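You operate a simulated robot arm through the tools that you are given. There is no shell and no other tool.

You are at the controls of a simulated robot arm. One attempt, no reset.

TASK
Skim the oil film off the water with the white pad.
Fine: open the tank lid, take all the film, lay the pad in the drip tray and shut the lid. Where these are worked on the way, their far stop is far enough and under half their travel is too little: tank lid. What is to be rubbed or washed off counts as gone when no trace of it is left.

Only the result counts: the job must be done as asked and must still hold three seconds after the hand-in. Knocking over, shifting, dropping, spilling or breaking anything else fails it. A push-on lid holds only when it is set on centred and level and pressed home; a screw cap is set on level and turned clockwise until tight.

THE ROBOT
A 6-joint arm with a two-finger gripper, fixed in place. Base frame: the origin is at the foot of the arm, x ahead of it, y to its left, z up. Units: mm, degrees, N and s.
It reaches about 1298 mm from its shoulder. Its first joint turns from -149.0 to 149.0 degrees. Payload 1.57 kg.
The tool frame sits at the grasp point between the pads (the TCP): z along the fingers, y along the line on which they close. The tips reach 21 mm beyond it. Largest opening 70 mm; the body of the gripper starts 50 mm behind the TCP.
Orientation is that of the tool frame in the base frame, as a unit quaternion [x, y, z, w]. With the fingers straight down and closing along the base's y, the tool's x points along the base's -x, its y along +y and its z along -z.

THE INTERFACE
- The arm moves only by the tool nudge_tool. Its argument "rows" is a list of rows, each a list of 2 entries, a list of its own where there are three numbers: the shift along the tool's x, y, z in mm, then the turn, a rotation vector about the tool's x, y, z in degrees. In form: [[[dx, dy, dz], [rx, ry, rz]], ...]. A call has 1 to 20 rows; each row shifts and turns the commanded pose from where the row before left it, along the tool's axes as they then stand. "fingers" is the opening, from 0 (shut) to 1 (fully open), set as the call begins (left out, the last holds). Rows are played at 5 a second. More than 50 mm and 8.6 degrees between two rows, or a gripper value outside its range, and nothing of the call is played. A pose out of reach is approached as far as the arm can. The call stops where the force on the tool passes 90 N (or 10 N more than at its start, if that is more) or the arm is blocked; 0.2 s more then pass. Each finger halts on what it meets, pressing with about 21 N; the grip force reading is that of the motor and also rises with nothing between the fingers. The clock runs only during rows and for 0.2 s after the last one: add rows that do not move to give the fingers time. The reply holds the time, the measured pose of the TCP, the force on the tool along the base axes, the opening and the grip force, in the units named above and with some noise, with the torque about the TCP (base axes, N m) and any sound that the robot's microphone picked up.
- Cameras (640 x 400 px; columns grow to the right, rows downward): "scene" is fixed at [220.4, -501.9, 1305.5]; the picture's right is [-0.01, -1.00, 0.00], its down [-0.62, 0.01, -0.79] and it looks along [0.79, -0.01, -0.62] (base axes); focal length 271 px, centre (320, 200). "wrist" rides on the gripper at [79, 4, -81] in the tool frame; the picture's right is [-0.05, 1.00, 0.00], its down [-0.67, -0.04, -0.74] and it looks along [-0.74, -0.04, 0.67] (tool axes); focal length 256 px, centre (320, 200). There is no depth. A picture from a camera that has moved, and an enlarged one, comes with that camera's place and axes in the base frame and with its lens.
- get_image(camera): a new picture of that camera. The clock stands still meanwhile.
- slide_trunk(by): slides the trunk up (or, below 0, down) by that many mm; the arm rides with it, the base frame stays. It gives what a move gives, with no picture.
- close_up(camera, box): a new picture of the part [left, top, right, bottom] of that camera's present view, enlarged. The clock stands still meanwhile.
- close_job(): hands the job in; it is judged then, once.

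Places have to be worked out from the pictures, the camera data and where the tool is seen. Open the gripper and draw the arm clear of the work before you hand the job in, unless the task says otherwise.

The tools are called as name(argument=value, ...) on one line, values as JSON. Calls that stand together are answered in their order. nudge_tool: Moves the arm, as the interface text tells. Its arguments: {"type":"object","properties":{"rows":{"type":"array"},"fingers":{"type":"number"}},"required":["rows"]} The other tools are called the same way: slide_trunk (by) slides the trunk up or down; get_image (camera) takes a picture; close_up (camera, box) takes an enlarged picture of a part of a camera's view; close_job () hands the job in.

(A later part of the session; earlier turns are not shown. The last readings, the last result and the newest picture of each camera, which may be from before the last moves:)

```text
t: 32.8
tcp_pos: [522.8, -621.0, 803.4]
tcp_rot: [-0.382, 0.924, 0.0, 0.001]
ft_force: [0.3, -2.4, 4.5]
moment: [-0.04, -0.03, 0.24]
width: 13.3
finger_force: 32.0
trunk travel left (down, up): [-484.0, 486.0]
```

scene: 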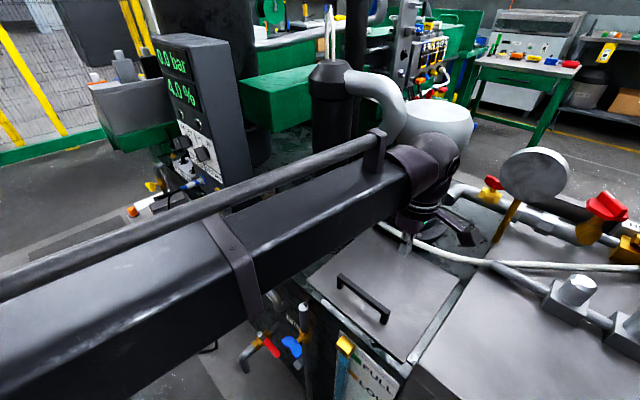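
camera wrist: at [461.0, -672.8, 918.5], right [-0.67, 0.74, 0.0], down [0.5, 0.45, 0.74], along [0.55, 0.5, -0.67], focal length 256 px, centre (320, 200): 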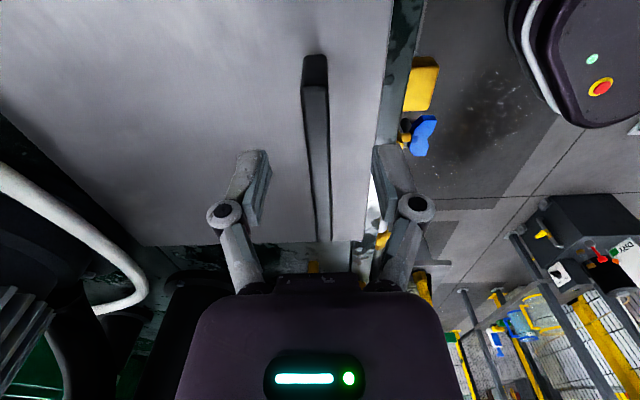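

Clean grip with almost no side load. Now the corrected arc with smaller lifts and leading backward nudges.

slide_trunk(by=9)

nudge_tool(rows=[[[0, -3.5, 0], [0, 0, 0]]])

slide_trunk(by=9)

nudge_tool(rows=[[[0, -3, 0], [0, 0, 0]]])

slide_trunk(by=9)

nudge_tool(rows=[[[0, -3, 0], [0, 0, 0]]])

slide_trunk(by=8)

nudge_tool(rows=[[[0, -3.5, 0], [0, 0, 0]]])

close_up(camera="scene", box=[300, 200, 500, 400])

```text
t: 33.4
tcp_pos: [523.5, -624.0, 810.7]
tcp_rot: [-0.383, 0.924, 0.0, 0.001]
ft_force: [1.7, -3.5, -8.8]
moment: [0.25, 0.3, 0.22]
width: 13.9
finger_force: 32.3
trunk travel left (down, up): [-493.0, 477.0]
```

```text
t: 33.8
tcp_pos: [523.2, -624.4, 812.7]
tcp_rot: [-0.383, 0.924, 0.002, -0.001]
ft_force: [-7.9, 8.7, -11.5]
moment: [0.34, 0.59, 0.24]
width: 13.7
finger_force: 32.1
trunk travel left (down, up): [-493.0, 477.0]
```

```text
t: 34.4
tcp_pos: [525.3, -625.7, 820.7]
tcp_rot: [-0.383, 0.924, 0.0, 0.001]
ft_force: [-3.7, 4.0, -3.3]
moment: [0.37, 0.25, 0.27]
width: 14.3
finger_force: 32.2
trunk travel left (down, up): [-502.0, 468.0]
```

```text
t: 34.8
tcp_pos: [526.9, -625.4, 821.7]
tcp_rot: [-0.382, 0.924, 0.002, 0.0]
ft_force: [-17.1, 14.4, -8.4]
moment: [0.74, 0.25, 0.51]
width: 14.1
finger_force: 31.7
trunk travel left (down, up): [-502.0, 468.0]
```

```text
t: 35.4
tcp_pos: [526.8, -627.1, 830.7]
tcp_rot: [-0.383, 0.924, 0.0, 0.0]
ft_force: [-13.0, 4.3, -1.0]
moment: [0.41, 0.37, 0.5]
width: 15.1
finger_force: 32.5
trunk travel left (down, up): [-511.0, 459.0]
```

```text
t: 35.8
tcp_pos: [525.8, -627.9, 831.5]
tcp_rot: [-0.382, 0.924, 0.002, -0.001]
ft_force: [-21.0, 13.5, -4.4]
moment: [0.17, 0.72, 0.5]
width: 14.9
finger_force: 32.4
trunk travel left (down, up): [-511.0, 459.0]
```

```text
t: 36.3
tcp_pos: [529.0, -629.5, 838.5]
tcp_rot: [-0.383, 0.924, 0.0, 0.0]
ft_force: [-15.4, 5.4, 0.0]
moment: [0.18, 0.61, 0.38]
width: 15.2
finger_force: 31.5
trunk travel left (down, up): [-519.0, 451.0]
```

```text
t: 36.7
tcp_pos: [529.9, -629.9, 839.5]
tcp_rot: [-0.383, 0.924, 0.002, -0.001]
ft_force: [-26.2, 18.6, -2.3]
moment: [0.16, 0.82, 0.45]
width: 15.1
finger_force: 32.5
trunk travel left (down, up): [-519.0, 451.0]
```

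```text
2.00 times, centred on (400, 300) of scene
camera zoom: at [220.4, -501.9, 1305.5], right [-0.01, -1.0, 0.0], down [-0.62, 0.01, -0.79], along [0.79, -0.01, -0.62], focal length 542 px, centre (160, 0)
```

zoom: 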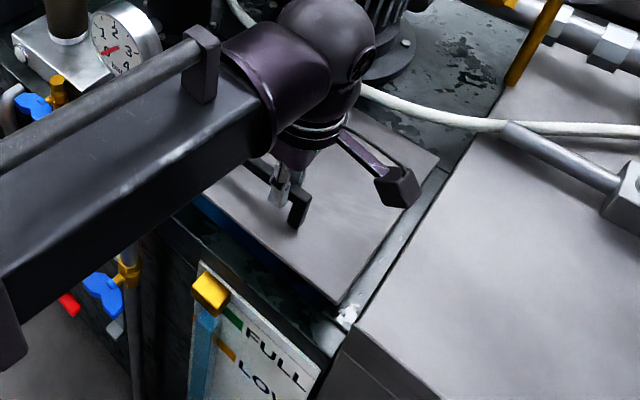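

No slip this time: lid angle about 10° matches the tool travel. Horizontal push is slightly ahead (31 N), so I'll lift then nudge a bit less.

slide_trunk(by=9)

nudge_tool(rows=[[[0, -3, 0], [0, 0, 0]]])

slide_trunk(by=8)

nudge_tool(rows=[[[0, -4, 0], [0, 0, 0]]])

slide_trunk(by=8)

nudge_tool(rows=[[[0, -4, 0], [0, 0, 0]]])

slide_trunk(by=8)

nudge_tool(rows=[[[0, -4.5, 0], [0, 0, 0]]])

close_up(camera="scene", box=[300, 200, 500, 400])

```text
t: 37.3
tcp_pos: [531.3, -631.4, 847.5]
tcp_rot: [-0.383, 0.924, -0.001, 0.001]
ft_force: [-17.7, 7.2, 2.6]
moment: [0.31, 0.42, 0.5]
width: 16.0
finger_force: 32.3
trunk travel left (down, up): [-528.0, 442.0]
```

```text
t: 37.7
tcp_pos: [530.5, -631.9, 849.2]
tcp_rot: [-0.382, 0.924, 0.002, 0.0]
ft_force: [-22.7, 18.9, -0.6]
moment: [0.28, 0.77, 0.37]
width: 16.3
finger_force: 32.0
trunk travel left (down, up): [-528.0, 442.0]
```

```text
t: 38.3
tcp_pos: [533.6, -634.7, 856.5]
tcp_rot: [-0.383, 0.924, 0.0, 0.001]
ft_force: [-12.2, 9.3, 2.0]
moment: [0.55, 0.22, 0.32]
width: 16.3
finger_force: 31.9
trunk travel left (down, up): [-536.0, 434.0]
```

```text
t: 38.7
tcp_pos: [534.1, -633.8, 857.3]
tcp_rot: [-0.383, 0.924, 0.003, 0.0]
ft_force: [-24.4, 22.3, 0.8]
moment: [0.67, 0.26, 0.39]
width: 16.3
finger_force: 32.0
trunk travel left (down, up): [-536.0, 434.0]
```

```text
t: 39.3
tcp_pos: [536.2, -636.7, 863.7]
tcp_rot: [-0.383, 0.924, 0.001, 0.0]
ft_force: [-12.7, 11.5, 3.6]
moment: [0.65, 0.14, 0.34]
width: 16.8
finger_force: 32.3
trunk travel left (down, up): [-544.0, 426.0]
```

```text
t: 39.7
tcp_pos: [537.0, -637.3, 866.4]
tcp_rot: [-0.383, 0.924, 0.003, -0.001]
ft_force: [-25.0, 25.6, 3.6]
moment: [0.53, 0.51, 0.4]
width: 16.7
finger_force: 31.7
trunk travel left (down, up): [-544.0, 426.0]
```

```text
t: 40.2
tcp_pos: [539.4, -639.2, 873.5]
tcp_rot: [-0.382, 0.924, 0.002, 0.0]
ft_force: [-13.6, 15.1, 6.5]
moment: [0.51, 0.32, 0.34]
width: 17.0
finger_force: 32.0
trunk travel left (down, up): [-552.0, 418.0]
```

```text
t: 40.6
tcp_pos: [540.2, -639.2, 873.6]
tcp_rot: [-0.383, 0.924, 0.002, 0.0]
ft_force: [-23.2, 27.4, 7.8]
moment: [0.47, 0.61, 0.31]
width: 17.0
finger_force: 31.6
trunk travel left (down, up): [-552.0, 418.0]
```

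```text
2.00 times, centred on (400, 300) of scene
camera zoom: at [220.4, -501.9, 1305.5], right [-0.01, -1.0, 0.0], down [-0.62, 0.01, -0.79], along [0.79, -0.01, -0.62], focal length 542 px, centre (160, 0)
```

zoom: 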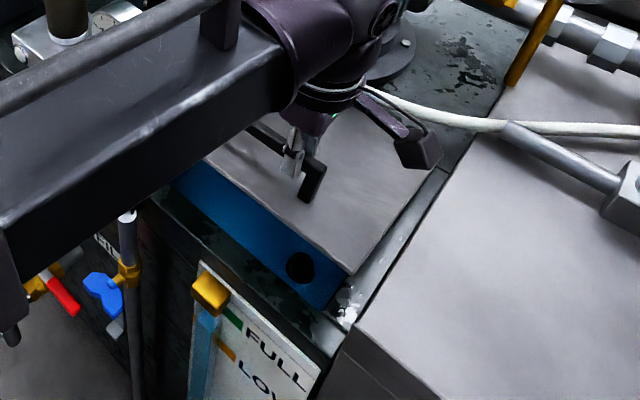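

Lid at ~19°. I'll check the bar's position inside the fingers before continuing.

close_up(camera="scene", box=[370, 220, 430, 280])

close_up(camera="wrist", box=[220, 80, 420, 300])

```text
6.67 times, centred on (400, 250) of scene
camera zoom: at [220.4, -501.9, 1305.5], right [-0.01, -1.0, 0.0], down [-0.62, 0.01, -0.79], along [0.79, -0.01, -0.62], focal length 1808 px, centre (-213, -133)
```

zoom: 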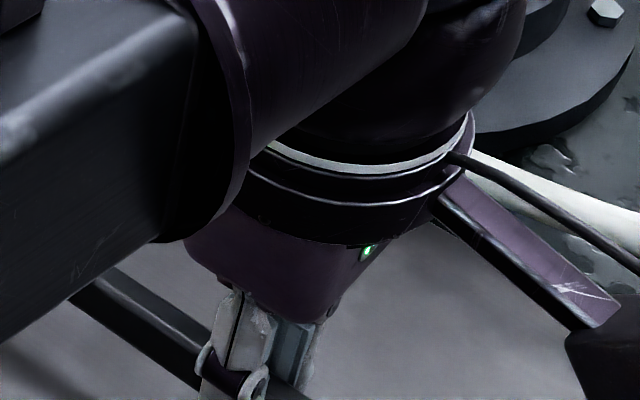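

```text
1.82 times, centred on (320, 190) of wrist
camera zoom: at [479.3, -691.4, 955.5], right [-0.67, 0.74, 0.01], down [0.5, 0.44, 0.75], along [0.55, 0.5, -0.67], focal length 465 px, centre (320, 218)
```

zoom: 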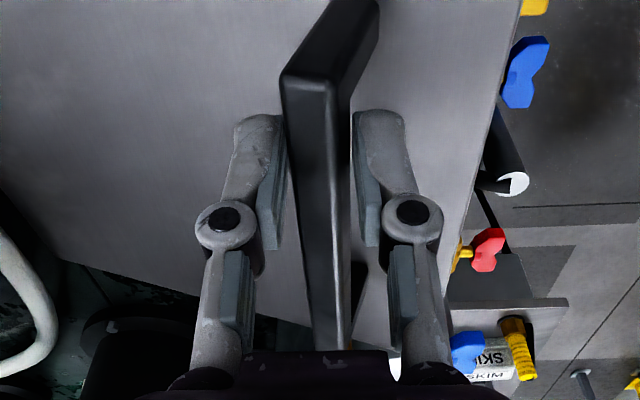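

The bar is still well inside the pads. Continuing with a steeper backward ratio.

slide_trunk(by=8)

nudge_tool(rows=[[[0, -5.5, 0], [0, 0, 0]]])

slide_trunk(by=8)

nudge_tool(rows=[[[0, -6, 0], [0, 0, 0]]])

slide_trunk(by=7)

nudge_tool(rows=[[[0, -6, 0], [0, 0, 0]]])

close_up(camera="scene", box=[300, 200, 500, 400])

close_up(camera="wrist", box=[220, 80, 420, 300])

```text
t: 41.2
tcp_pos: [542.7, -642.3, 881.1]
tcp_rot: [-0.382, 0.924, 0.002, 0.001]
ft_force: [-12.5, 16.5, 6.4]
moment: [0.61, 0.26, 0.08]
width: 17.3
finger_force: 32.8
trunk travel left (down, up): [-560.0, 410.0]
```

```text
t: 41.6
tcp_pos: [542.8, -644.3, 882.3]
tcp_rot: [-0.382, 0.924, 0.004, -0.002]
ft_force: [-23.6, 30.6, 8.2]
moment: [0.69, 0.38, 0.31]
width: 17.5
finger_force: 32.1
trunk travel left (down, up): [-560.0, 410.0]
```

```text
t: 42.2
tcp_pos: [546.4, -645.4, 890.1]
tcp_rot: [-0.383, 0.924, 0.001, 0.001]
ft_force: [-11.1, 19.1, 8.9]
moment: [0.72, 0.1, 0.04]
width: 18.0
finger_force: 31.6
trunk travel left (down, up): [-568.0, 402.0]
```

```text
t: 42.6
tcp_pos: [547.1, -647.0, 890.6]
tcp_rot: [-0.383, 0.924, 0.003, -0.002]
ft_force: [-22.6, 33.3, 13.7]
moment: [0.76, 0.4, 0.29]
width: 18.0
finger_force: 32.3
trunk travel left (down, up): [-568.0, 402.0]
```

```text
t: 43.1
tcp_pos: [549.4, -648.6, 896.7]
tcp_rot: [-0.382, 0.924, 0.001, 0.0]
ft_force: [-12.2, 22.3, 12.1]
moment: [0.66, 0.25, 0.01]
width: 18.7
finger_force: 32.1
trunk travel left (down, up): [-575.0, 395.0]
```

```text
t: 43.5
tcp_pos: [551.4, -650.6, 897.3]
tcp_rot: [-0.382, 0.924, 0.003, -0.002]
ft_force: [-25.5, 36.2, 18.8]
moment: [0.71, 0.55, 0.37]
width: 18.3
finger_force: 31.6
trunk travel left (down, up): [-575.0, 395.0]
```

```text
2.00 times, centred on (400, 300) of scene
camera zoom: at [220.4, -501.9, 1305.5], right [-0.01, -1.0, 0.0], down [-0.62, 0.01, -0.79], along [0.79, -0.01, -0.62], focal length 542 px, centre (160, 0)
```

zoom: 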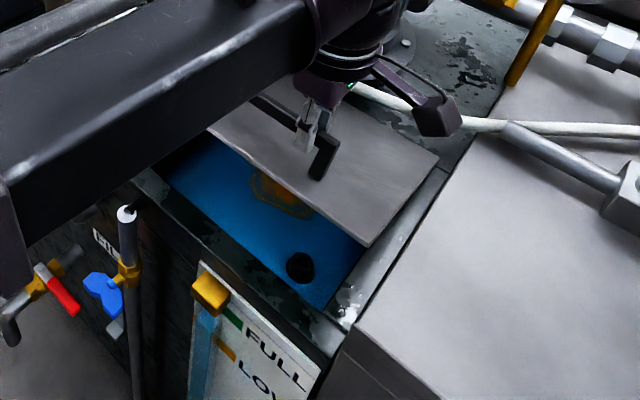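

```text
1.82 times, centred on (320, 190) of wrist
camera zoom: at [490.0, -702.3, 980.1], right [-0.67, 0.74, 0.01], down [0.5, 0.44, 0.75], along [0.55, 0.5, -0.67], focal length 465 px, centre (320, 218)
```

zoom: 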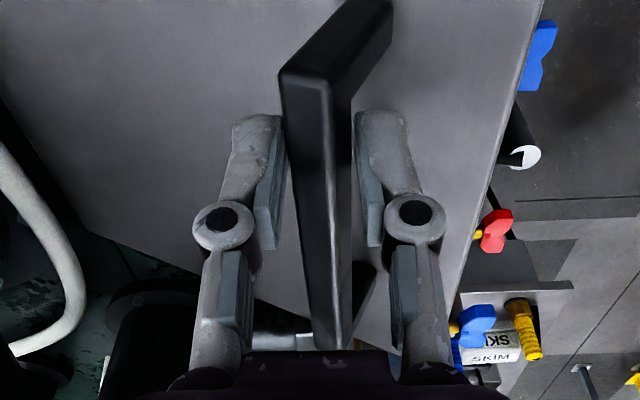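

Lid at ~26°, with the push running ahead of the lift (lid presses the tool up), so the grip is secure. I'll lift slightly more per nudge now.

slide_trunk(by=8)

nudge_tool(rows=[[[0, -5, 0], [0, 0, 0]]])

slide_trunk(by=7)

nudge_tool(rows=[[[0, -6, 0], [0, 0, 0]]])

slide_trunk(by=7)

nudge_tool(rows=[[[0, -6, 0], [0, 0, 0]]])

close_up(camera="scene", box=[300, 200, 500, 400])

close_up(camera="wrist", box=[220, 80, 420, 300])

```text
t: 44.1
tcp_pos: [553.6, -653.8, 904.1]
tcp_rot: [-0.382, 0.924, 0.001, 0.0]
ft_force: [-11.8, 21.1, 13.7]
moment: [0.75, 0.13, 0.27]
width: 18.5
finger_force: 31.6
trunk travel left (down, up): [-583.0, 387.0]
```

```text
t: 44.5
tcp_pos: [553.3, -653.9, 906.7]
tcp_rot: [-0.383, 0.924, 0.004, -0.001]
ft_force: [-21.9, 36.4, 18.8]
moment: [0.71, 0.55, 0.06]
width: 18.5
finger_force: 32.0
trunk travel left (down, up): [-583.0, 387.0]
```

```text
t: 45.1
tcp_pos: [557.2, -658.1, 911.6]
tcp_rot: [-0.383, 0.924, 0.001, 0.0]
ft_force: [-8.0, 23.2, 13.9]
moment: [0.68, 0.14, 0.04]
width: 18.5
finger_force: 32.0
trunk travel left (down, up): [-590.0, 380.0]
```

```text
t: 45.5
tcp_pos: [559.4, -659.9, 912.1]
tcp_rot: [-0.383, 0.924, 0.003, -0.001]
ft_force: [-19.7, 35.6, 19.4]
moment: [0.73, 0.36, 0.38]
width: 18.7
finger_force: 32.3
trunk travel left (down, up): [-590.0, 380.0]
```

```text
t: 46.0
tcp_pos: [561.6, -663.4, 919.2]
tcp_rot: [-0.382, 0.924, 0.001, 0.0]
ft_force: [-7.6, 21.9, 14.1]
moment: [0.65, 0.12, 0.07]
width: 18.8
finger_force: 32.1
trunk travel left (down, up): [-597.0, 373.0]
```

```text
t: 46.4
tcp_pos: [562.4, -665.2, 919.2]
tcp_rot: [-0.383, 0.924, 0.003, -0.001]
ft_force: [-16.7, 33.3, 19.0]
moment: [0.63, 0.39, 0.03]
width: 18.8
finger_force: 31.9
trunk travel left (down, up): [-597.0, 373.0]
```

```text
2.00 times, centred on (400, 300) of scene
camera zoom: at [220.4, -501.9, 1305.5], right [-0.01, -1.0, 0.0], down [-0.62, 0.01, -0.79], along [0.79, -0.01, -0.62], focal length 542 px, centre (160, 0)
```

zoom: 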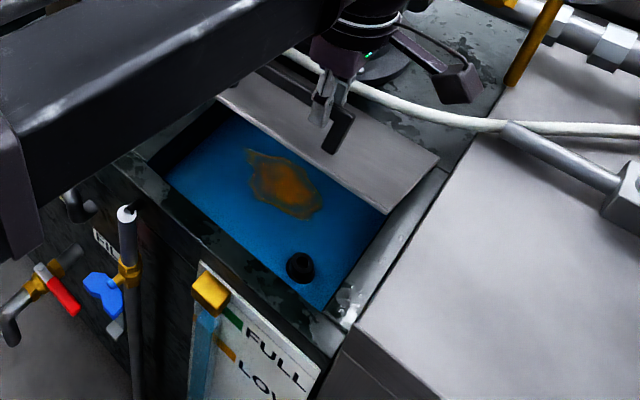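

```text
1.82 times, centred on (320, 190) of wrist
camera zoom: at [502.6, -715.8, 1001.8], right [-0.67, 0.74, 0.0], down [0.5, 0.44, 0.74], along [0.55, 0.5, -0.67], focal length 465 px, centre (320, 218)
```

zoom: 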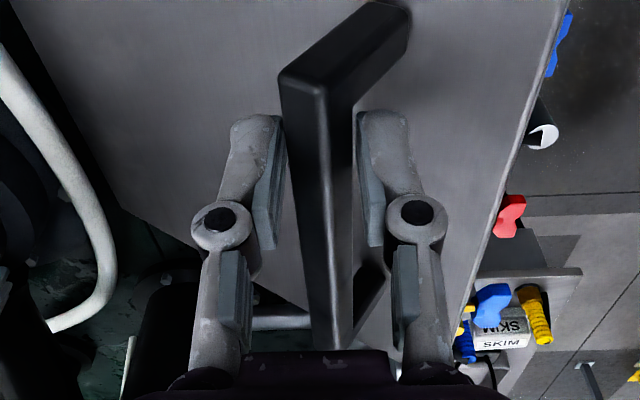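

Lid at ~34°; the orange film patch and a black stub in the water are visible. Continuing the arc.

slide_trunk(by=6)

nudge_tool(rows=[[[0, -6.5, 0], [0, 0, 0]]])

slide_trunk(by=6)

nudge_tool(rows=[[[0, -7, 0], [0, 0, 0]]])

slide_trunk(by=6)

nudge_tool(rows=[[[0, -7.5, 0], [0, 0, 0]]])

close_up(camera="scene", box=[300, 200, 500, 400])

close_up(camera="wrist", box=[220, 80, 420, 300])

```text
t: 47.0
tcp_pos: [565.8, -668.2, 924.0]
tcp_rot: [-0.383, 0.924, 0.0, 0.0]
ft_force: [-4.0, 20.3, 11.0]
moment: [0.64, 0.1, 0.06]
width: 19.1
finger_force: 31.8
trunk travel left (down, up): [-603.0, 367.0]
```

```text
t: 47.4
tcp_pos: [567.7, -668.5, 925.4]
tcp_rot: [-0.383, 0.924, 0.002, -0.001]
ft_force: [-16.0, 30.9, 20.3]
moment: [0.65, 0.24, 0.29]
width: 19.2
finger_force: 31.9
trunk travel left (down, up): [-603.0, 367.0]
```

```text
t: 47.9
tcp_pos: [571.9, -672.6, 929.9]
tcp_rot: [-0.383, 0.924, 0.0, 0.0]
ft_force: [-6.3, 18.0, 11.6]
moment: [0.53, 0.09, 0.31]
width: 18.9
finger_force: 32.4
trunk travel left (down, up): [-609.0, 361.0]
```

```text
t: 48.3
tcp_pos: [572.6, -673.8, 931.4]
tcp_rot: [-0.382, 0.924, 0.002, -0.002]
ft_force: [-18.6, 26.7, 22.5]
moment: [0.52, 0.25, 0.41]
width: 19.0
finger_force: 32.1
trunk travel left (down, up): [-609.0, 361.0]
```

```text
t: 48.9
tcp_pos: [575.7, -678.1, 936.1]
tcp_rot: [-0.382, 0.924, -0.001, 0.0]
ft_force: [-8.9, 14.9, 10.3]
moment: [0.3, 0.18, 0.35]
width: 19.4
finger_force: 32.0
trunk travel left (down, up): [-615.0, 355.0]
```

```text
t: 49.3
tcp_pos: [576.9, -679.2, 938.0]
tcp_rot: [-0.383, 0.924, 0.001, -0.001]
ft_force: [-18.7, 23.0, 22.6]
moment: [0.43, 0.32, 0.46]
width: 19.2
finger_force: 32.3
trunk travel left (down, up): [-615.0, 355.0]
```

```text
2.00 times, centred on (400, 300) of scene
camera zoom: at [220.4, -501.9, 1305.5], right [-0.01, -1.0, 0.0], down [-0.62, 0.01, -0.79], along [0.79, -0.01, -0.62], focal length 542 px, centre (160, 0)
```

zoom: 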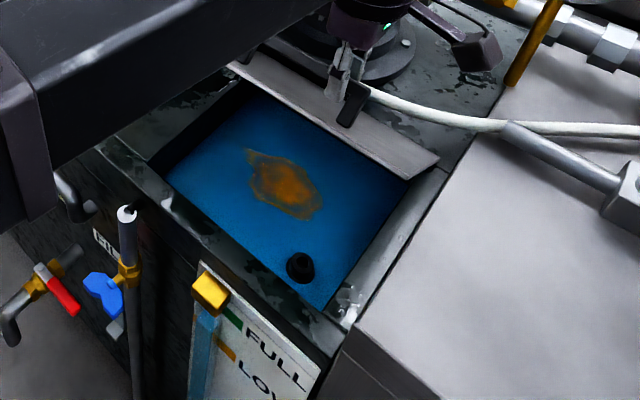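

```text
1.82 times, centred on (320, 190) of wrist
camera zoom: at [517.2, -731.0, 1020.0], right [-0.67, 0.74, 0.0], down [0.5, 0.44, 0.74], along [0.55, 0.5, -0.67], focal length 465 px, centre (320, 218)
```

zoom: 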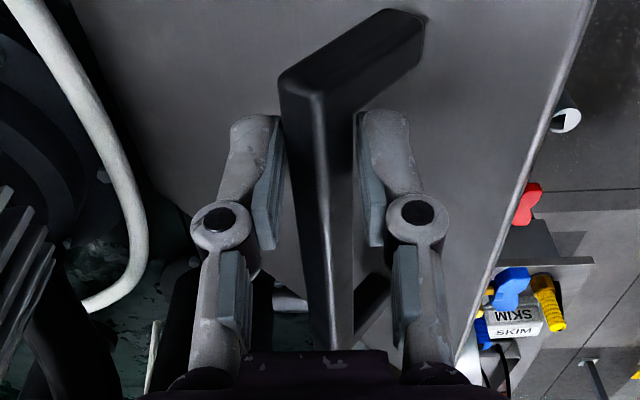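

Lid ~42°, bar steady in the pads. Continuing.

slide_trunk(by=5)

nudge_tool(rows=[[[0, -4, 0], [0, 0, 0]], [[0, -4, 0], [0, 0, 0]]])

slide_trunk(by=5)

nudge_tool(rows=[[[0, -4, 0], [0, 0, 0]], [[0, -4, 0], [0, 0, 0]]])

slide_trunk(by=4.5)

nudge_tool(rows=[[[0, -4, 0], [0, 0, 0]], [[0, -4, 0], [0, 0, 0]]])

get_image(camera="scene")

get_image(camera="wrist")

```text
t: 49.8
tcp_pos: [580.9, -682.2, 941.5]
tcp_rot: [-0.383, 0.924, 0.0, 0.0]
ft_force: [-9.7, 12.6, 11.9]
moment: [0.32, 0.15, 0.46]
width: 19.2
finger_force: 32.4
trunk travel left (down, up): [-620.0, 350.0]
```

```text
t: 50.4
tcp_pos: [583.9, -685.8, 943.0]
tcp_rot: [-0.381, 0.925, 0.001, 0.0]
ft_force: [-19.4, 19.6, 22.5]
moment: [0.34, 0.21, 0.44]
width: 19.0
finger_force: 32.2
trunk travel left (down, up): [-620.0, 350.0]
```

```text
t: 51.0
tcp_pos: [586.4, -688.3, 946.3]
tcp_rot: [-0.383, 0.924, -0.001, 0.001]
ft_force: [-9.1, 7.7, 9.8]
moment: [0.26, 0.08, 0.35]
width: 18.8
finger_force: 32.1
trunk travel left (down, up): [-625.0, 345.0]
```

```text
t: 51.5
tcp_pos: [589.5, -691.7, 947.8]
tcp_rot: [-0.382, 0.924, 0.0, 0.0]
ft_force: [-17.9, 16.4, 20.5]
moment: [0.16, 0.28, 0.46]
width: 18.8
finger_force: 31.4
trunk travel left (down, up): [-625.0, 345.0]
```

```text
t: 52.1
tcp_pos: [591.8, -694.2, 950.6]
tcp_rot: [-0.383, 0.924, -0.001, 0.0]
ft_force: [-8.7, 8.1, 8.7]
moment: [0.11, 0.12, 0.34]
width: 19.1
finger_force: 32.3
trunk travel left (down, up): [-630.0, 340.0]
```

```text
t: 52.7
tcp_pos: [595.5, -697.3, 952.1]
tcp_rot: [-0.383, 0.924, 0.001, 0.0]
ft_force: [-19.2, 14.5, 22.0]
moment: [0.17, 0.13, 0.48]
width: 18.7
finger_force: 32.1
trunk travel left (down, up): [-630.0, 340.0]
```

```text
taken
```

scene: 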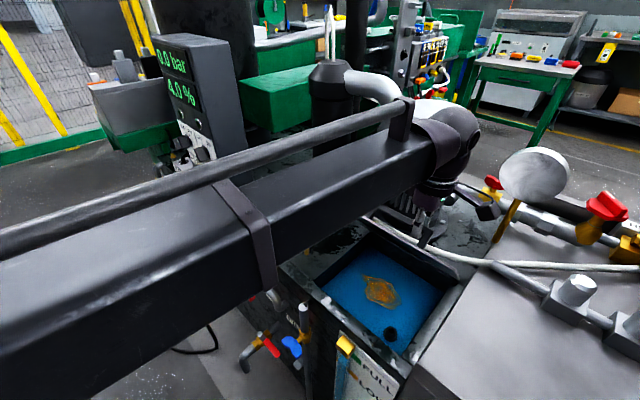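

```text
taken
camera wrist: at [534.8, -748.5, 1034.2], right [-0.67, 0.74, 0.0], down [0.5, 0.45, 0.74], along [0.55, 0.5, -0.67], focal length 256 px, centre (320, 200)
```

wrist: 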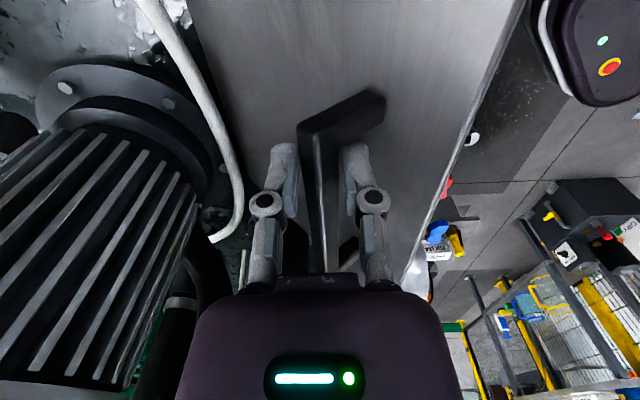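

Lid ~49°; motor clearance looks adequate with the offset grip. Continuing, now mostly backward.

slide_trunk(by=4.5)

nudge_tool(rows=[[[0, -4.5, 0], [0, 0, 0]], [[0, -4.5, 0], [0, 0, 0]]])

slide_trunk(by=4)

nudge_tool(rows=[[[0, -4.5, 0], [0, 0, 0]], [[0, -4.5, 0], [0, 0, 0]]])

slide_trunk(by=3.5)

nudge_tool(rows=[[[0, -4.5, 0], [0, 0, 0]], [[0, -4.5, 0], [0, 0, 0]]])

get_image(camera="scene")

get_image(camera="wrist")

```text
t: 53.2
tcp_pos: [598.6, -699.5, 953.8]
tcp_rot: [-0.383, 0.924, -0.002, 0.001]
ft_force: [-11.4, 3.8, 8.7]
moment: [0.07, 0.13, 0.44]
width: 19.0
finger_force: 31.8
trunk travel left (down, up): [-634.0, 336.0]
```

```text
t: 53.8
tcp_pos: [601.5, -703.7, 956.4]
tcp_rot: [-0.383, 0.924, -0.001, 0.001]
ft_force: [-16.8, 13.0, 22.0]
moment: [0.14, 0.09, 0.31]
width: 18.9
finger_force: 31.6
trunk travel left (down, up): [-634.0, 336.0]
```

```text
t: 54.4
tcp_pos: [604.5, -707.2, 959.1]
tcp_rot: [-0.383, 0.924, -0.002, 0.001]
ft_force: [-9.5, 5.4, 8.9]
moment: [0.35, -0.29, 0.28]
width: 18.9
finger_force: 32.1
trunk travel left (down, up): [-638.0, 332.0]
```

```text
t: 55.0
tcp_pos: [608.2, -710.4, 960.4]
tcp_rot: [-0.383, 0.924, -0.001, 0.0]
ft_force: [-11.4, 15.5, 22.6]
moment: [0.19, 0.0, 0.25]
width: 18.6
finger_force: 32.0
trunk travel left (down, up): [-638.0, 332.0]
```

```text
t: 55.5
tcp_pos: [611.3, -711.8, 961.3]
tcp_rot: [-0.383, 0.924, -0.002, 0.001]
ft_force: [-5.0, 10.0, 9.7]
moment: [0.26, -0.24, 0.04]
width: 18.4
finger_force: 32.2
trunk travel left (down, up): [-642.0, 328.0]
```

```text
t: 56.1
tcp_pos: [615.2, -716.4, 963.5]
tcp_rot: [-0.382, 0.924, -0.001, 0.001]
ft_force: [-12.9, 12.7, 23.6]
moment: [0.08, 0.01, 0.08]
width: 18.8
finger_force: 31.8
trunk travel left (down, up): [-642.0, 328.0]
```

```text
taken
```

scene: 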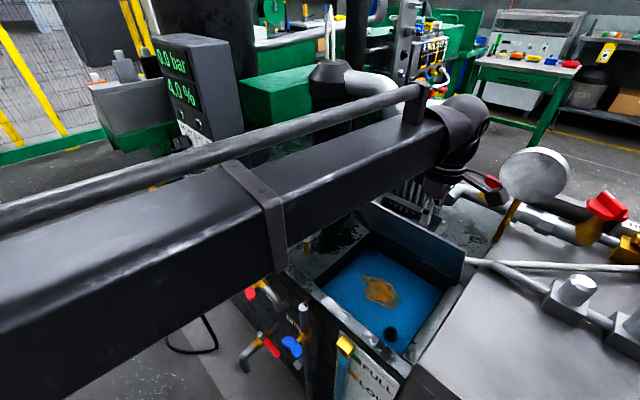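

```text
taken
camera wrist: at [553.9, -767.5, 1046.0], right [-0.67, 0.74, 0.0], down [0.5, 0.45, 0.74], along [0.55, 0.5, -0.67], focal length 256 px, centre (320, 200)
```

wrist: 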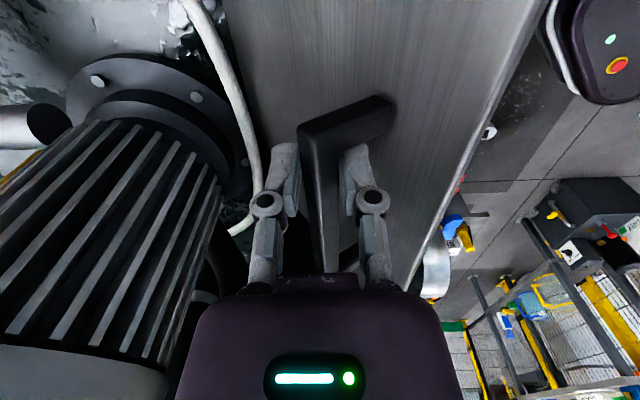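

Lid ~58°. Continuing with small lifts and backward pushes while watching for the stop.

slide_trunk(by=3)

nudge_tool(rows=[[[0, -4.5, 0], [0, 0, 0]], [[0, -4.5, 0], [0, 0, 0]]])

slide_trunk(by=3)

nudge_tool(rows=[[[0, -4.5, 0], [0, 0, 0]], [[0, -4.5, 0], [0, 0, 0]]])

slide_trunk(by=2)

nudge_tool(rows=[[[0, -4.5, 0], [0, 0, 0]], [[0, -4.5, 0], [0, 0, 0]]])

get_image(camera="scene")

get_image(camera="wrist")

```text
t: 56.6
tcp_pos: [616.7, -718.7, 964.9]
tcp_rot: [-0.382, 0.924, -0.002, 0.001]
ft_force: [-7.2, 5.6, 11.8]
moment: [-0.24, 0.26, 0.3]
width: 18.5
finger_force: 32.2
trunk travel left (down, up): [-645.0, 325.0]
```

```text
t: 57.2
tcp_pos: [621.2, -724.0, 967.0]
tcp_rot: [-0.382, 0.924, -0.001, 0.001]
ft_force: [-13.6, 8.1, 21.9]
moment: [0.01, -0.04, 0.48]
width: 18.6
finger_force: 31.9
trunk travel left (down, up): [-645.0, 325.0]
```

```text
t: 57.7
tcp_pos: [623.8, -724.1, 967.1]
tcp_rot: [-0.382, 0.924, -0.002, 0.001]
ft_force: [-8.6, 1.8, 8.1]
moment: [-0.04, -0.07, 0.36]
width: 17.9
finger_force: 32.1
trunk travel left (down, up): [-648.0, 322.0]
```

```text
t: 58.3
tcp_pos: [628.0, -729.5, 969.1]
tcp_rot: [-0.382, 0.924, 0.0, 0.0]
ft_force: [-13.2, 6.3, 20.9]
moment: [0.08, -0.15, 0.39]
width: 18.3
finger_force: 32.5
trunk travel left (down, up): [-648.0, 322.0]
```

```text
t: 58.9
tcp_pos: [629.3, -731.2, 970.6]
tcp_rot: [-0.383, 0.924, -0.001, 0.001]
ft_force: [-9.4, 1.4, 11.3]
moment: [-0.02, -0.1, 0.31]
width: 17.9
finger_force: 32.0
trunk travel left (down, up): [-650.0, 320.0]
```

```text
t: 59.5
tcp_pos: [635.2, -736.5, 971.5]
tcp_rot: [-0.383, 0.924, -0.002, 0.001]
ft_force: [-13.2, 5.0, 22.5]
moment: [-0.09, -0.08, 0.44]
width: 17.5
finger_force: 32.2
trunk travel left (down, up): [-650.0, 320.0]
```

```text
taken
```

scene: 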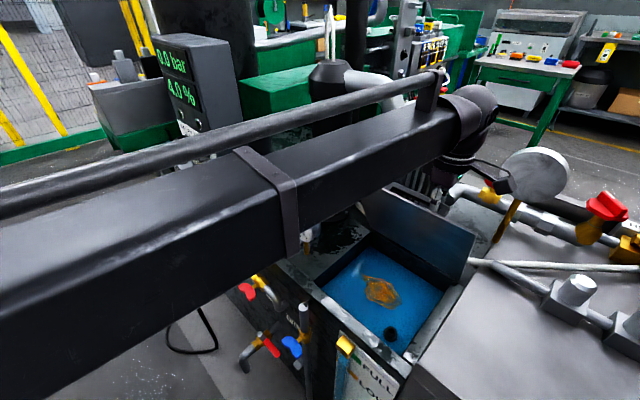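

```text
taken
camera wrist: at [573.7, -787.2, 1053.6], right [-0.67, 0.74, 0.0], down [0.49, 0.45, 0.75], along [0.56, 0.5, -0.67], focal length 256 px, centre (320, 200)
```

wrist: 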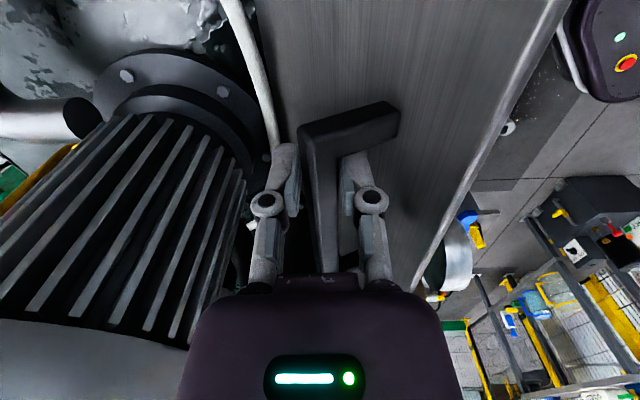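

Lid ~66°. Motor margin for the wrist is still ~50 mm. Continuing carefully.

slide_trunk(by=3)

nudge_tool(rows=[[[0, -4.5, 0], [0, 0, 0]], [[0, -4.5, 0], [0, 0, 0]]])

slide_trunk(by=2)

nudge_tool(rows=[[[0, -4.5, 0], [0, 0, 0]], [[0, -4.5, 0], [0, 0, 0]]])

get_image(camera="scene")

get_image(camera="wrist")

```text
t: 60.0
tcp_pos: [635.6, -737.7, 972.0]
tcp_rot: [-0.383, 0.924, -0.001, 0.001]
ft_force: [-7.6, 0.5, 5.0]
moment: [-0.1, -0.12, 0.24]
width: 17.7
finger_force: 32.1
trunk travel left (down, up): [-653.0, 317.0]
```

```text
t: 60.6
tcp_pos: [642.3, -742.8, 974.5]
tcp_rot: [-0.383, 0.924, 0.0, 0.0]
ft_force: [-9.7, 3.3, 15.7]
moment: [0.02, -0.16, 0.3]
width: 17.2
finger_force: 32.4
trunk travel left (down, up): [-653.0, 317.0]
```

```text
t: 61.1
tcp_pos: [642.4, -743.9, 974.7]
tcp_rot: [-0.383, 0.924, 0.0, 0.0]
ft_force: [-7.4, 1.7, 2.9]
moment: [0.07, -0.2, 0.26]
width: 17.1
finger_force: 32.5
trunk travel left (down, up): [-655.0, 315.0]
```

```text
t: 61.7
tcp_pos: [647.7, -750.2, 975.0]
tcp_rot: [-0.383, 0.924, -0.001, 0.0]
ft_force: [-9.0, 1.1, 11.0]
moment: [0.08, -0.29, 0.3]
width: 16.6
finger_force: 31.6
trunk travel left (down, up): [-655.0, 315.0]
```

```text
taken
```

scene: 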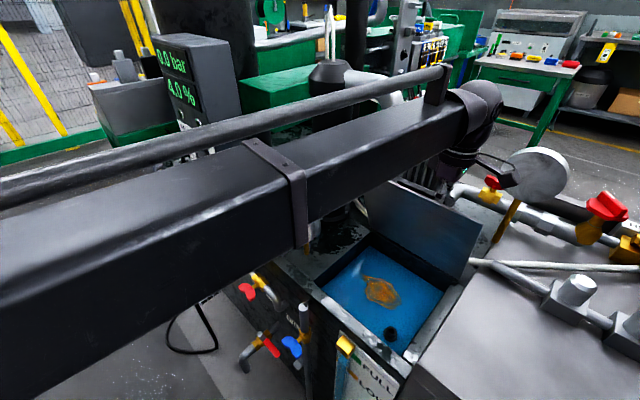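

```text
taken
camera wrist: at [587.3, -800.7, 1057.2], right [-0.67, 0.74, 0.0], down [0.5, 0.45, 0.75], along [0.56, 0.5, -0.67], focal length 256 px, centre (320, 200)
```

wrist: 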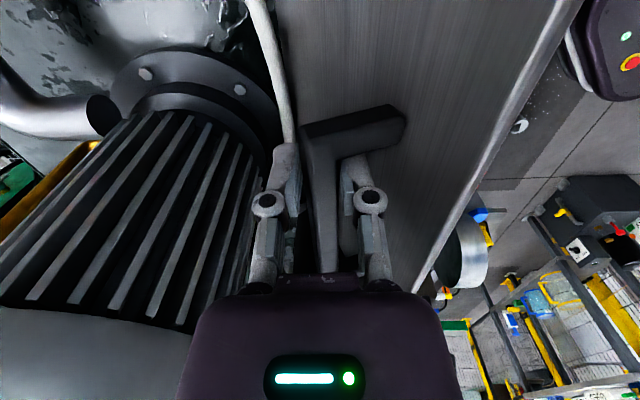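

Lid ~71°, push force is falling toward zero (near balance). A few more small backward pushes.

slide_trunk(by=1.5)

nudge_tool(rows=[[[0, -4.5, 0], [0, 0, 0]], [[0, -4.5, 0], [0, 0, 0]]])

slide_trunk(by=1)

nudge_tool(rows=[[[0, -4.5, 0], [0, 0, 0]], [[0, -4.5, 0], [0, 0, 0]]])

close_up(camera="scene", box=[340, 60, 520, 360])

get_image(camera="wrist")

```text
t: 62.2
tcp_pos: [649.1, -749.9, 975.2]
tcp_rot: [-0.383, 0.924, 0.0, 0.001]
ft_force: [-8.3, -0.7, 1.2]
moment: [0.03, -0.19, 0.29]
width: 17.1
finger_force: 32.1
trunk travel left (down, up): [-656.0, 314.0]
```

```text
t: 62.8
tcp_pos: [654.5, -756.5, 977.1]
tcp_rot: [-0.382, 0.924, -0.001, 0.0]
ft_force: [-9.6, -1.1, 8.7]
moment: [0.1, -0.27, 0.3]
width: 16.7
finger_force: 32.2
trunk travel left (down, up): [-656.0, 314.0]
```

```text
t: 63.3
tcp_pos: [655.0, -756.4, 975.6]
tcp_rot: [-0.382, 0.924, -0.001, -0.001]
ft_force: [-9.6, -1.6, 2.5]
moment: [-0.06, -0.18, 0.28]
width: 16.7
finger_force: 32.2
trunk travel left (down, up): [-657.0, 313.0]
```

```text
t: 63.9
tcp_pos: [660.8, -762.7, 977.8]
tcp_rot: [-0.382, 0.924, -0.001, -0.001]
ft_force: [-10.6, -1.7, 7.6]
moment: [-0.17, -0.07, 0.25]
width: 16.4
finger_force: 31.4
trunk travel left (down, up): [-657.0, 313.0]
```

```text
1.33 times, centred on (430, 210) of scene
camera zoom: at [220.4, -501.9, 1305.5], right [-0.01, -1.0, 0.0], down [-0.62, 0.01, -0.79], along [0.79, -0.01, -0.62], focal length 362 px, centre (173, 187)
```

zoom: 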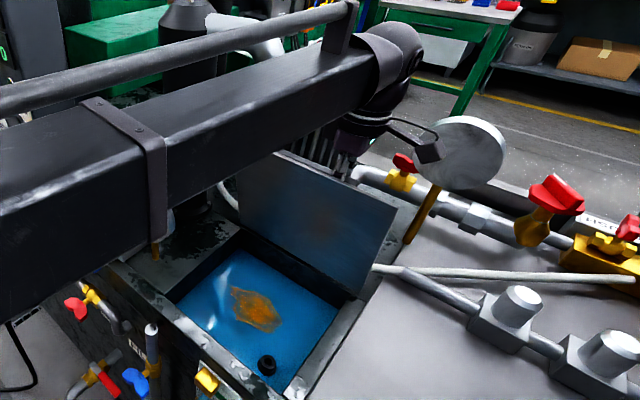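

```text
taken
camera wrist: at [600.1, -813.3, 1059.1], right [-0.67, 0.74, 0.0], down [0.5, 0.45, 0.75], along [0.56, 0.5, -0.67], focal length 256 px, centre (320, 200)
```

wrist: 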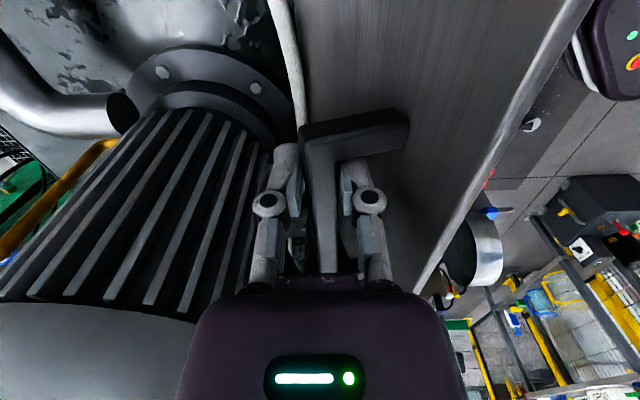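

Lid ~76°, lots of clearance left to the motor fins. Continuing backward to find the stop.

nudge_tool(rows=[[[0, -4.5, 0], [0, 0, 0]], [[0, -4.5, 0], [0, 0, 0]]])

nudge_tool(rows=[[[0, -4.5, 0], [0, 0, 0]], [[0, -4.5, 0], [0, 0, 0]]])

get_image(camera="wrist")

close_up(camera="scene", box=[340, 60, 520, 360])

```text
t: 64.5
tcp_pos: [666.7, -768.6, 978.2]
tcp_rot: [-0.382, 0.924, -0.001, 0.0]
ft_force: [-8.8, -3.5, 12.2]
moment: [-0.28, -0.04, 0.24]
width: 15.6
finger_force: 31.8
trunk travel left (down, up): [-657.0, 313.0]
```

```text
t: 65.1
tcp_pos: [673.6, -774.8, 977.7]
tcp_rot: [-0.383, 0.924, -0.002, 0.0]
ft_force: [-10.1, -4.2, 12.4]
moment: [-0.18, -0.23, 0.27]
width: 15.3
finger_force: 32.1
trunk travel left (down, up): [-657.0, 313.0]
```

```text
taken
camera wrist: at [612.9, -826.1, 1059.5], right [-0.67, 0.74, 0.0], down [0.5, 0.45, 0.75], along [0.56, 0.5, -0.67], focal length 256 px, centre (320, 200)
```

wrist: 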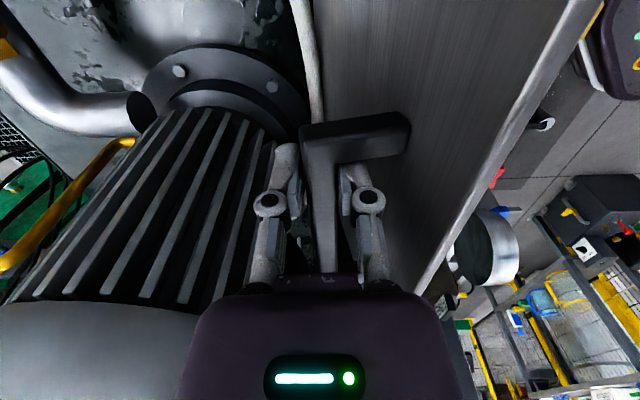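

```text
1.33 times, centred on (430, 210) of scene
camera zoom: at [220.4, -501.9, 1305.5], right [-0.01, -1.0, 0.0], down [-0.62, 0.01, -0.79], along [0.79, -0.01, -0.62], focal length 362 px, centre (173, 187)
```

zoom: 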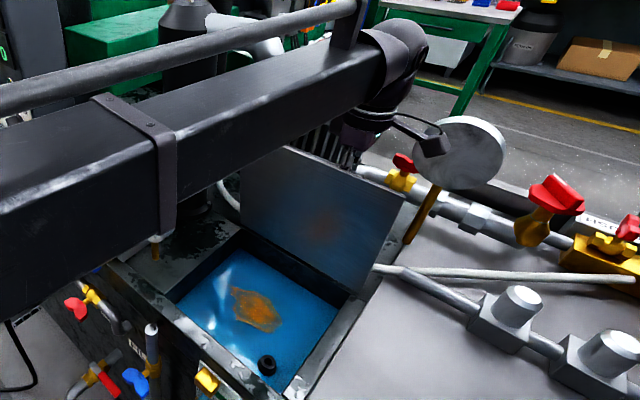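

Lid ~81° and still no stop. Two more small pushes, checking forces.

nudge_tool(rows=[[[0, -4, 0], [0, 0, 0]], [[0, -4, 0], [0, 0, 0]]])

nudge_tool(rows=[[[0, -4, 0], [0, 0, 0]], [[0, -4, 0], [0, 0, 0]]])

get_image(camera="wrist")

close_up(camera="scene", box=[380, 40, 500, 240])

```text
t: 65.7
tcp_pos: [679.8, -780.1, 978.0]
tcp_rot: [-0.383, 0.924, 0.0, 0.0]
ft_force: [-7.0, -3.1, 11.1]
moment: [-0.26, -0.11, 0.23]
width: 14.7
finger_force: 31.6
trunk travel left (down, up): [-657.0, 313.0]
```

```text
t: 66.3
tcp_pos: [684.6, -785.9, 976.4]
tcp_rot: [-0.381, 0.924, -0.001, 0.0]
ft_force: [-10.0, -6.3, 5.6]
moment: [0.02, -0.4, 0.46]
width: 14.0
finger_force: 31.6
trunk travel left (down, up): [-657.0, 313.0]
```

```text
taken
camera wrist: at [624.2, -837.4, 1058.6], right [-0.67, 0.74, 0.0], down [0.5, 0.45, 0.75], along [0.56, 0.5, -0.67], focal length 256 px, centre (320, 200)
```

wrist: 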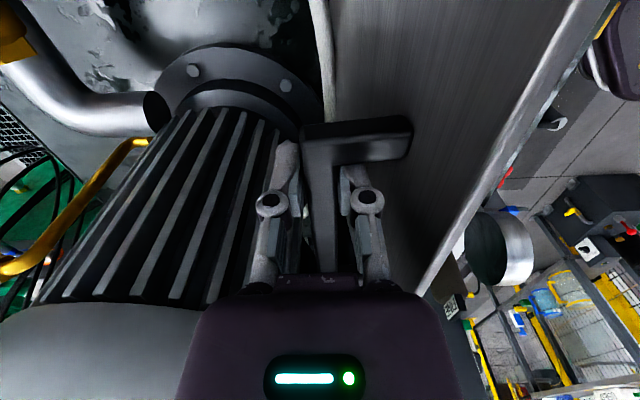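

```text
2.00 times, centred on (440, 140) of scene
camera zoom: at [220.4, -501.9, 1305.5], right [-0.01, -1.0, 0.0], down [-0.62, 0.01, -0.79], along [0.79, -0.01, -0.62], focal length 542 px, centre (80, 320)
```

zoom: 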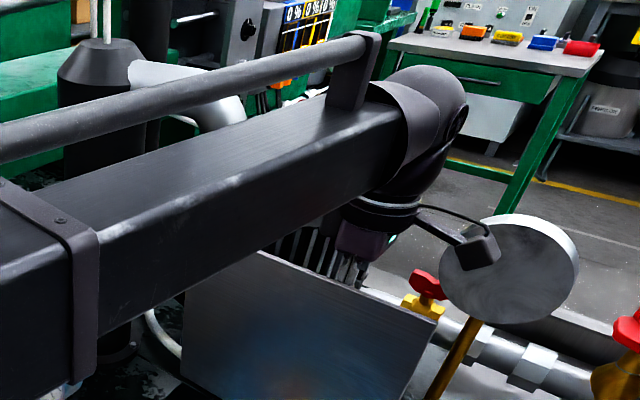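

Lid ~85°, essentially balanced. The wrist ring is getting near the motor's cap, so I'll loosen the fingers slightly (bar still captive between them) to see which way the lid leans.

nudge_tool(rows=[[[0, -3, 0], [0, 0, 0]], [[0, 0, 0], [0, 0, 0]]], fingers=0.3)

close_up(camera="wrist", box=[200, 60, 440, 320])

close_up(camera="scene", box=[380, 100, 500, 240])

```text
t: 66.9
tcp_pos: [688.0, -788.7, 975.6]
tcp_rot: [-0.382, 0.924, 0.0, 0.0]
ft_force: [0.0, 0.6, 0.1]
moment: [-0.02, -0.02, 0.01]
width: 21.5
finger_force: 0.2
trunk travel left (down, up): [-657.0, 313.0]
```

```text
1.54 times, centred on (320, 190) of wrist
camera zoom: at [628.2, -838.4, 1057.8], right [-0.67, 0.74, 0.0], down [0.5, 0.45, 0.75], along [0.55, 0.5, -0.67], focal length 394 px, centre (320, 215)
```

zoom: 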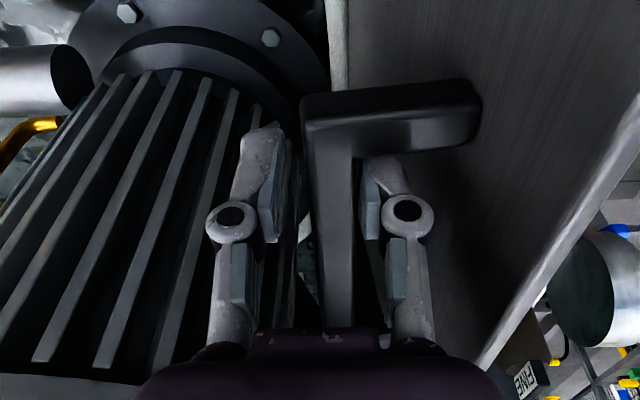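

```text
2.86 times, centred on (440, 170) of scene
camera zoom: at [220.4, -501.9, 1305.5], right [-0.01, -1.0, 0.0], down [-0.62, 0.01, -0.79], along [0.79, -0.01, -0.62], focal length 775 px, centre (-23, 286)
```

zoom: 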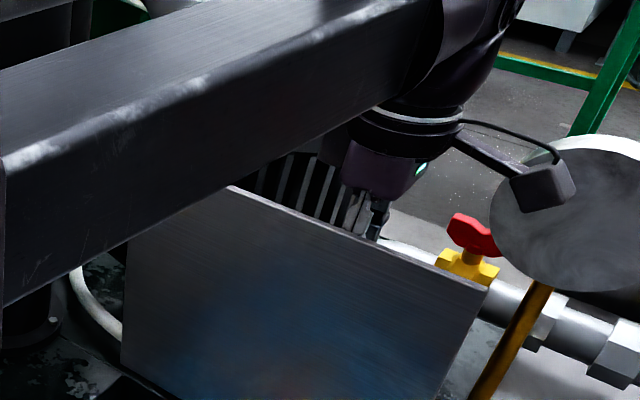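

No load with the fingers loosened. I'll wait a second and see if the bar drifts.

nudge_tool(rows=[[[0, 0, 0], [0, 0, 0]], [[0, 0, 0], [0, 0, 0]], [[0, 0, 0], [0, 0, 0]], [[0, 0, 0], [0, 0, 0]], [[0, 0, 0], [0, 0, 0]]])

close_up(camera="wrist", box=[200, 60, 440, 320])

```text
t: 68.1
tcp_pos: [688.8, -786.5, 975.8]
tcp_rot: [-0.383, 0.924, -0.001, 0.0]
ft_force: [-0.9, -0.3, -0.2]
moment: [0.0, 0.0, -0.01]
width: 21.1
finger_force: 0.1
trunk travel left (down, up): [-657.0, 313.0]
```

```text
1.54 times, centred on (320, 190) of wrist
camera zoom: at [627.8, -838.5, 1057.9], right [-0.67, 0.74, 0.0], down [0.5, 0.45, 0.74], along [0.55, 0.5, -0.67], focal length 394 px, centre (320, 215)
```

zoom: 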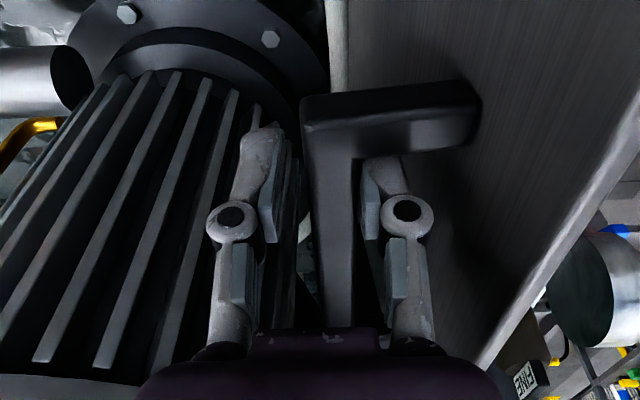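

To find which way it leans, I'll back the front finger off 3 mm toward the front and see whether the bar follows.

nudge_tool(rows=[[[0, 3, 0], [0, 0, 0]], [[0, 0, 0], [0, 0, 0]], [[0, 0, 0], [0, 0, 0]]])

close_up(camera="wrist", box=[200, 60, 440, 320])

```text
t: 68.9
tcp_pos: [686.3, -786.3, 976.3]
tcp_rot: [-0.383, 0.924, 0.0, 0.0]
ft_force: [-0.3, -0.9, -0.5]
moment: [0.01, -0.01, -0.03]
width: 21.2
finger_force: 0.0
trunk travel left (down, up): [-657.0, 313.0]
```

```text
1.54 times, centred on (320, 190) of wrist
camera zoom: at [625.7, -836.8, 1057.9], right [-0.67, 0.74, 0.0], down [0.5, 0.45, 0.74], along [0.55, 0.5, -0.67], focal length 394 px, centre (320, 215)
```

zoom: 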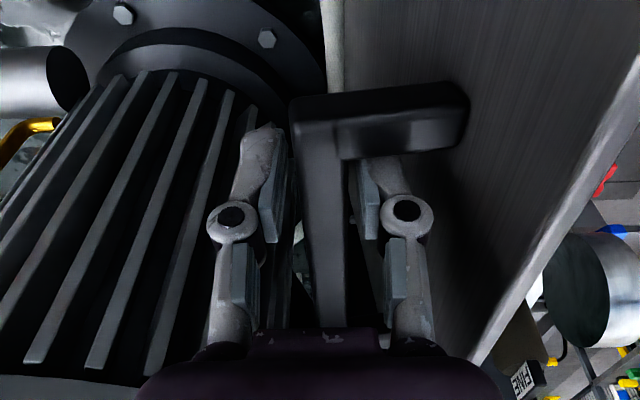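

The bar did not follow, so the lid stands by itself at ~86°. To push it safely on to its far stop, I'll lift the tool out over the lid's edge, come down in front, and push from the underside with closed fingers. First, centre and rise 90 mm.

nudge_tool(rows=[[[0, -2, 0], [0, 0, 0]]])

slide_trunk(by=15)

close_up(camera="wrist", box=[200, 60, 440, 320])

```text
t: 69.3
tcp_pos: [688.6, -787.6, 975.4]
tcp_rot: [-0.382, 0.924, 0.0, 0.0]
ft_force: [-0.3, -0.5, 0.3]
moment: [0.02, -0.01, 0.01]
width: 20.6
finger_force: 0.3
trunk travel left (down, up): [-657.0, 313.0]
```

```text
t: 69.9
tcp_pos: [687.6, -787.6, 990.6]
tcp_rot: [-0.382, 0.924, 0.0, 0.0]
ft_force: [0.4, 0.8, -0.9]
moment: [0.0, -0.01, -0.01]
width: 21.0
finger_force: 0.1
trunk travel left (down, up): [-672.0, 298.0]
```

```text
1.54 times, centred on (320, 190) of wrist
camera zoom: at [627.2, -838.8, 1072.8], right [-0.67, 0.74, 0.0], down [0.5, 0.45, 0.74], along [0.55, 0.5, -0.67], focal length 394 px, centre (320, 215)
```

zoom: 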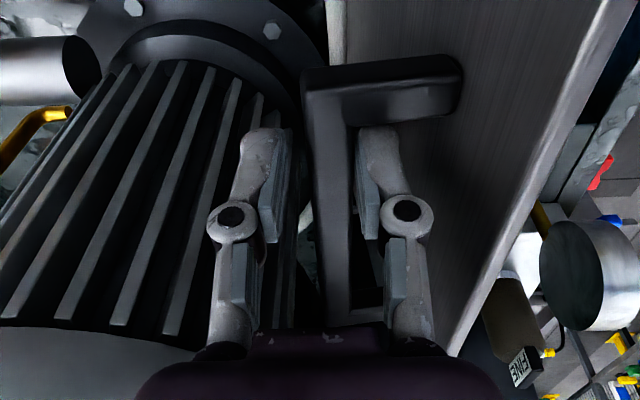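

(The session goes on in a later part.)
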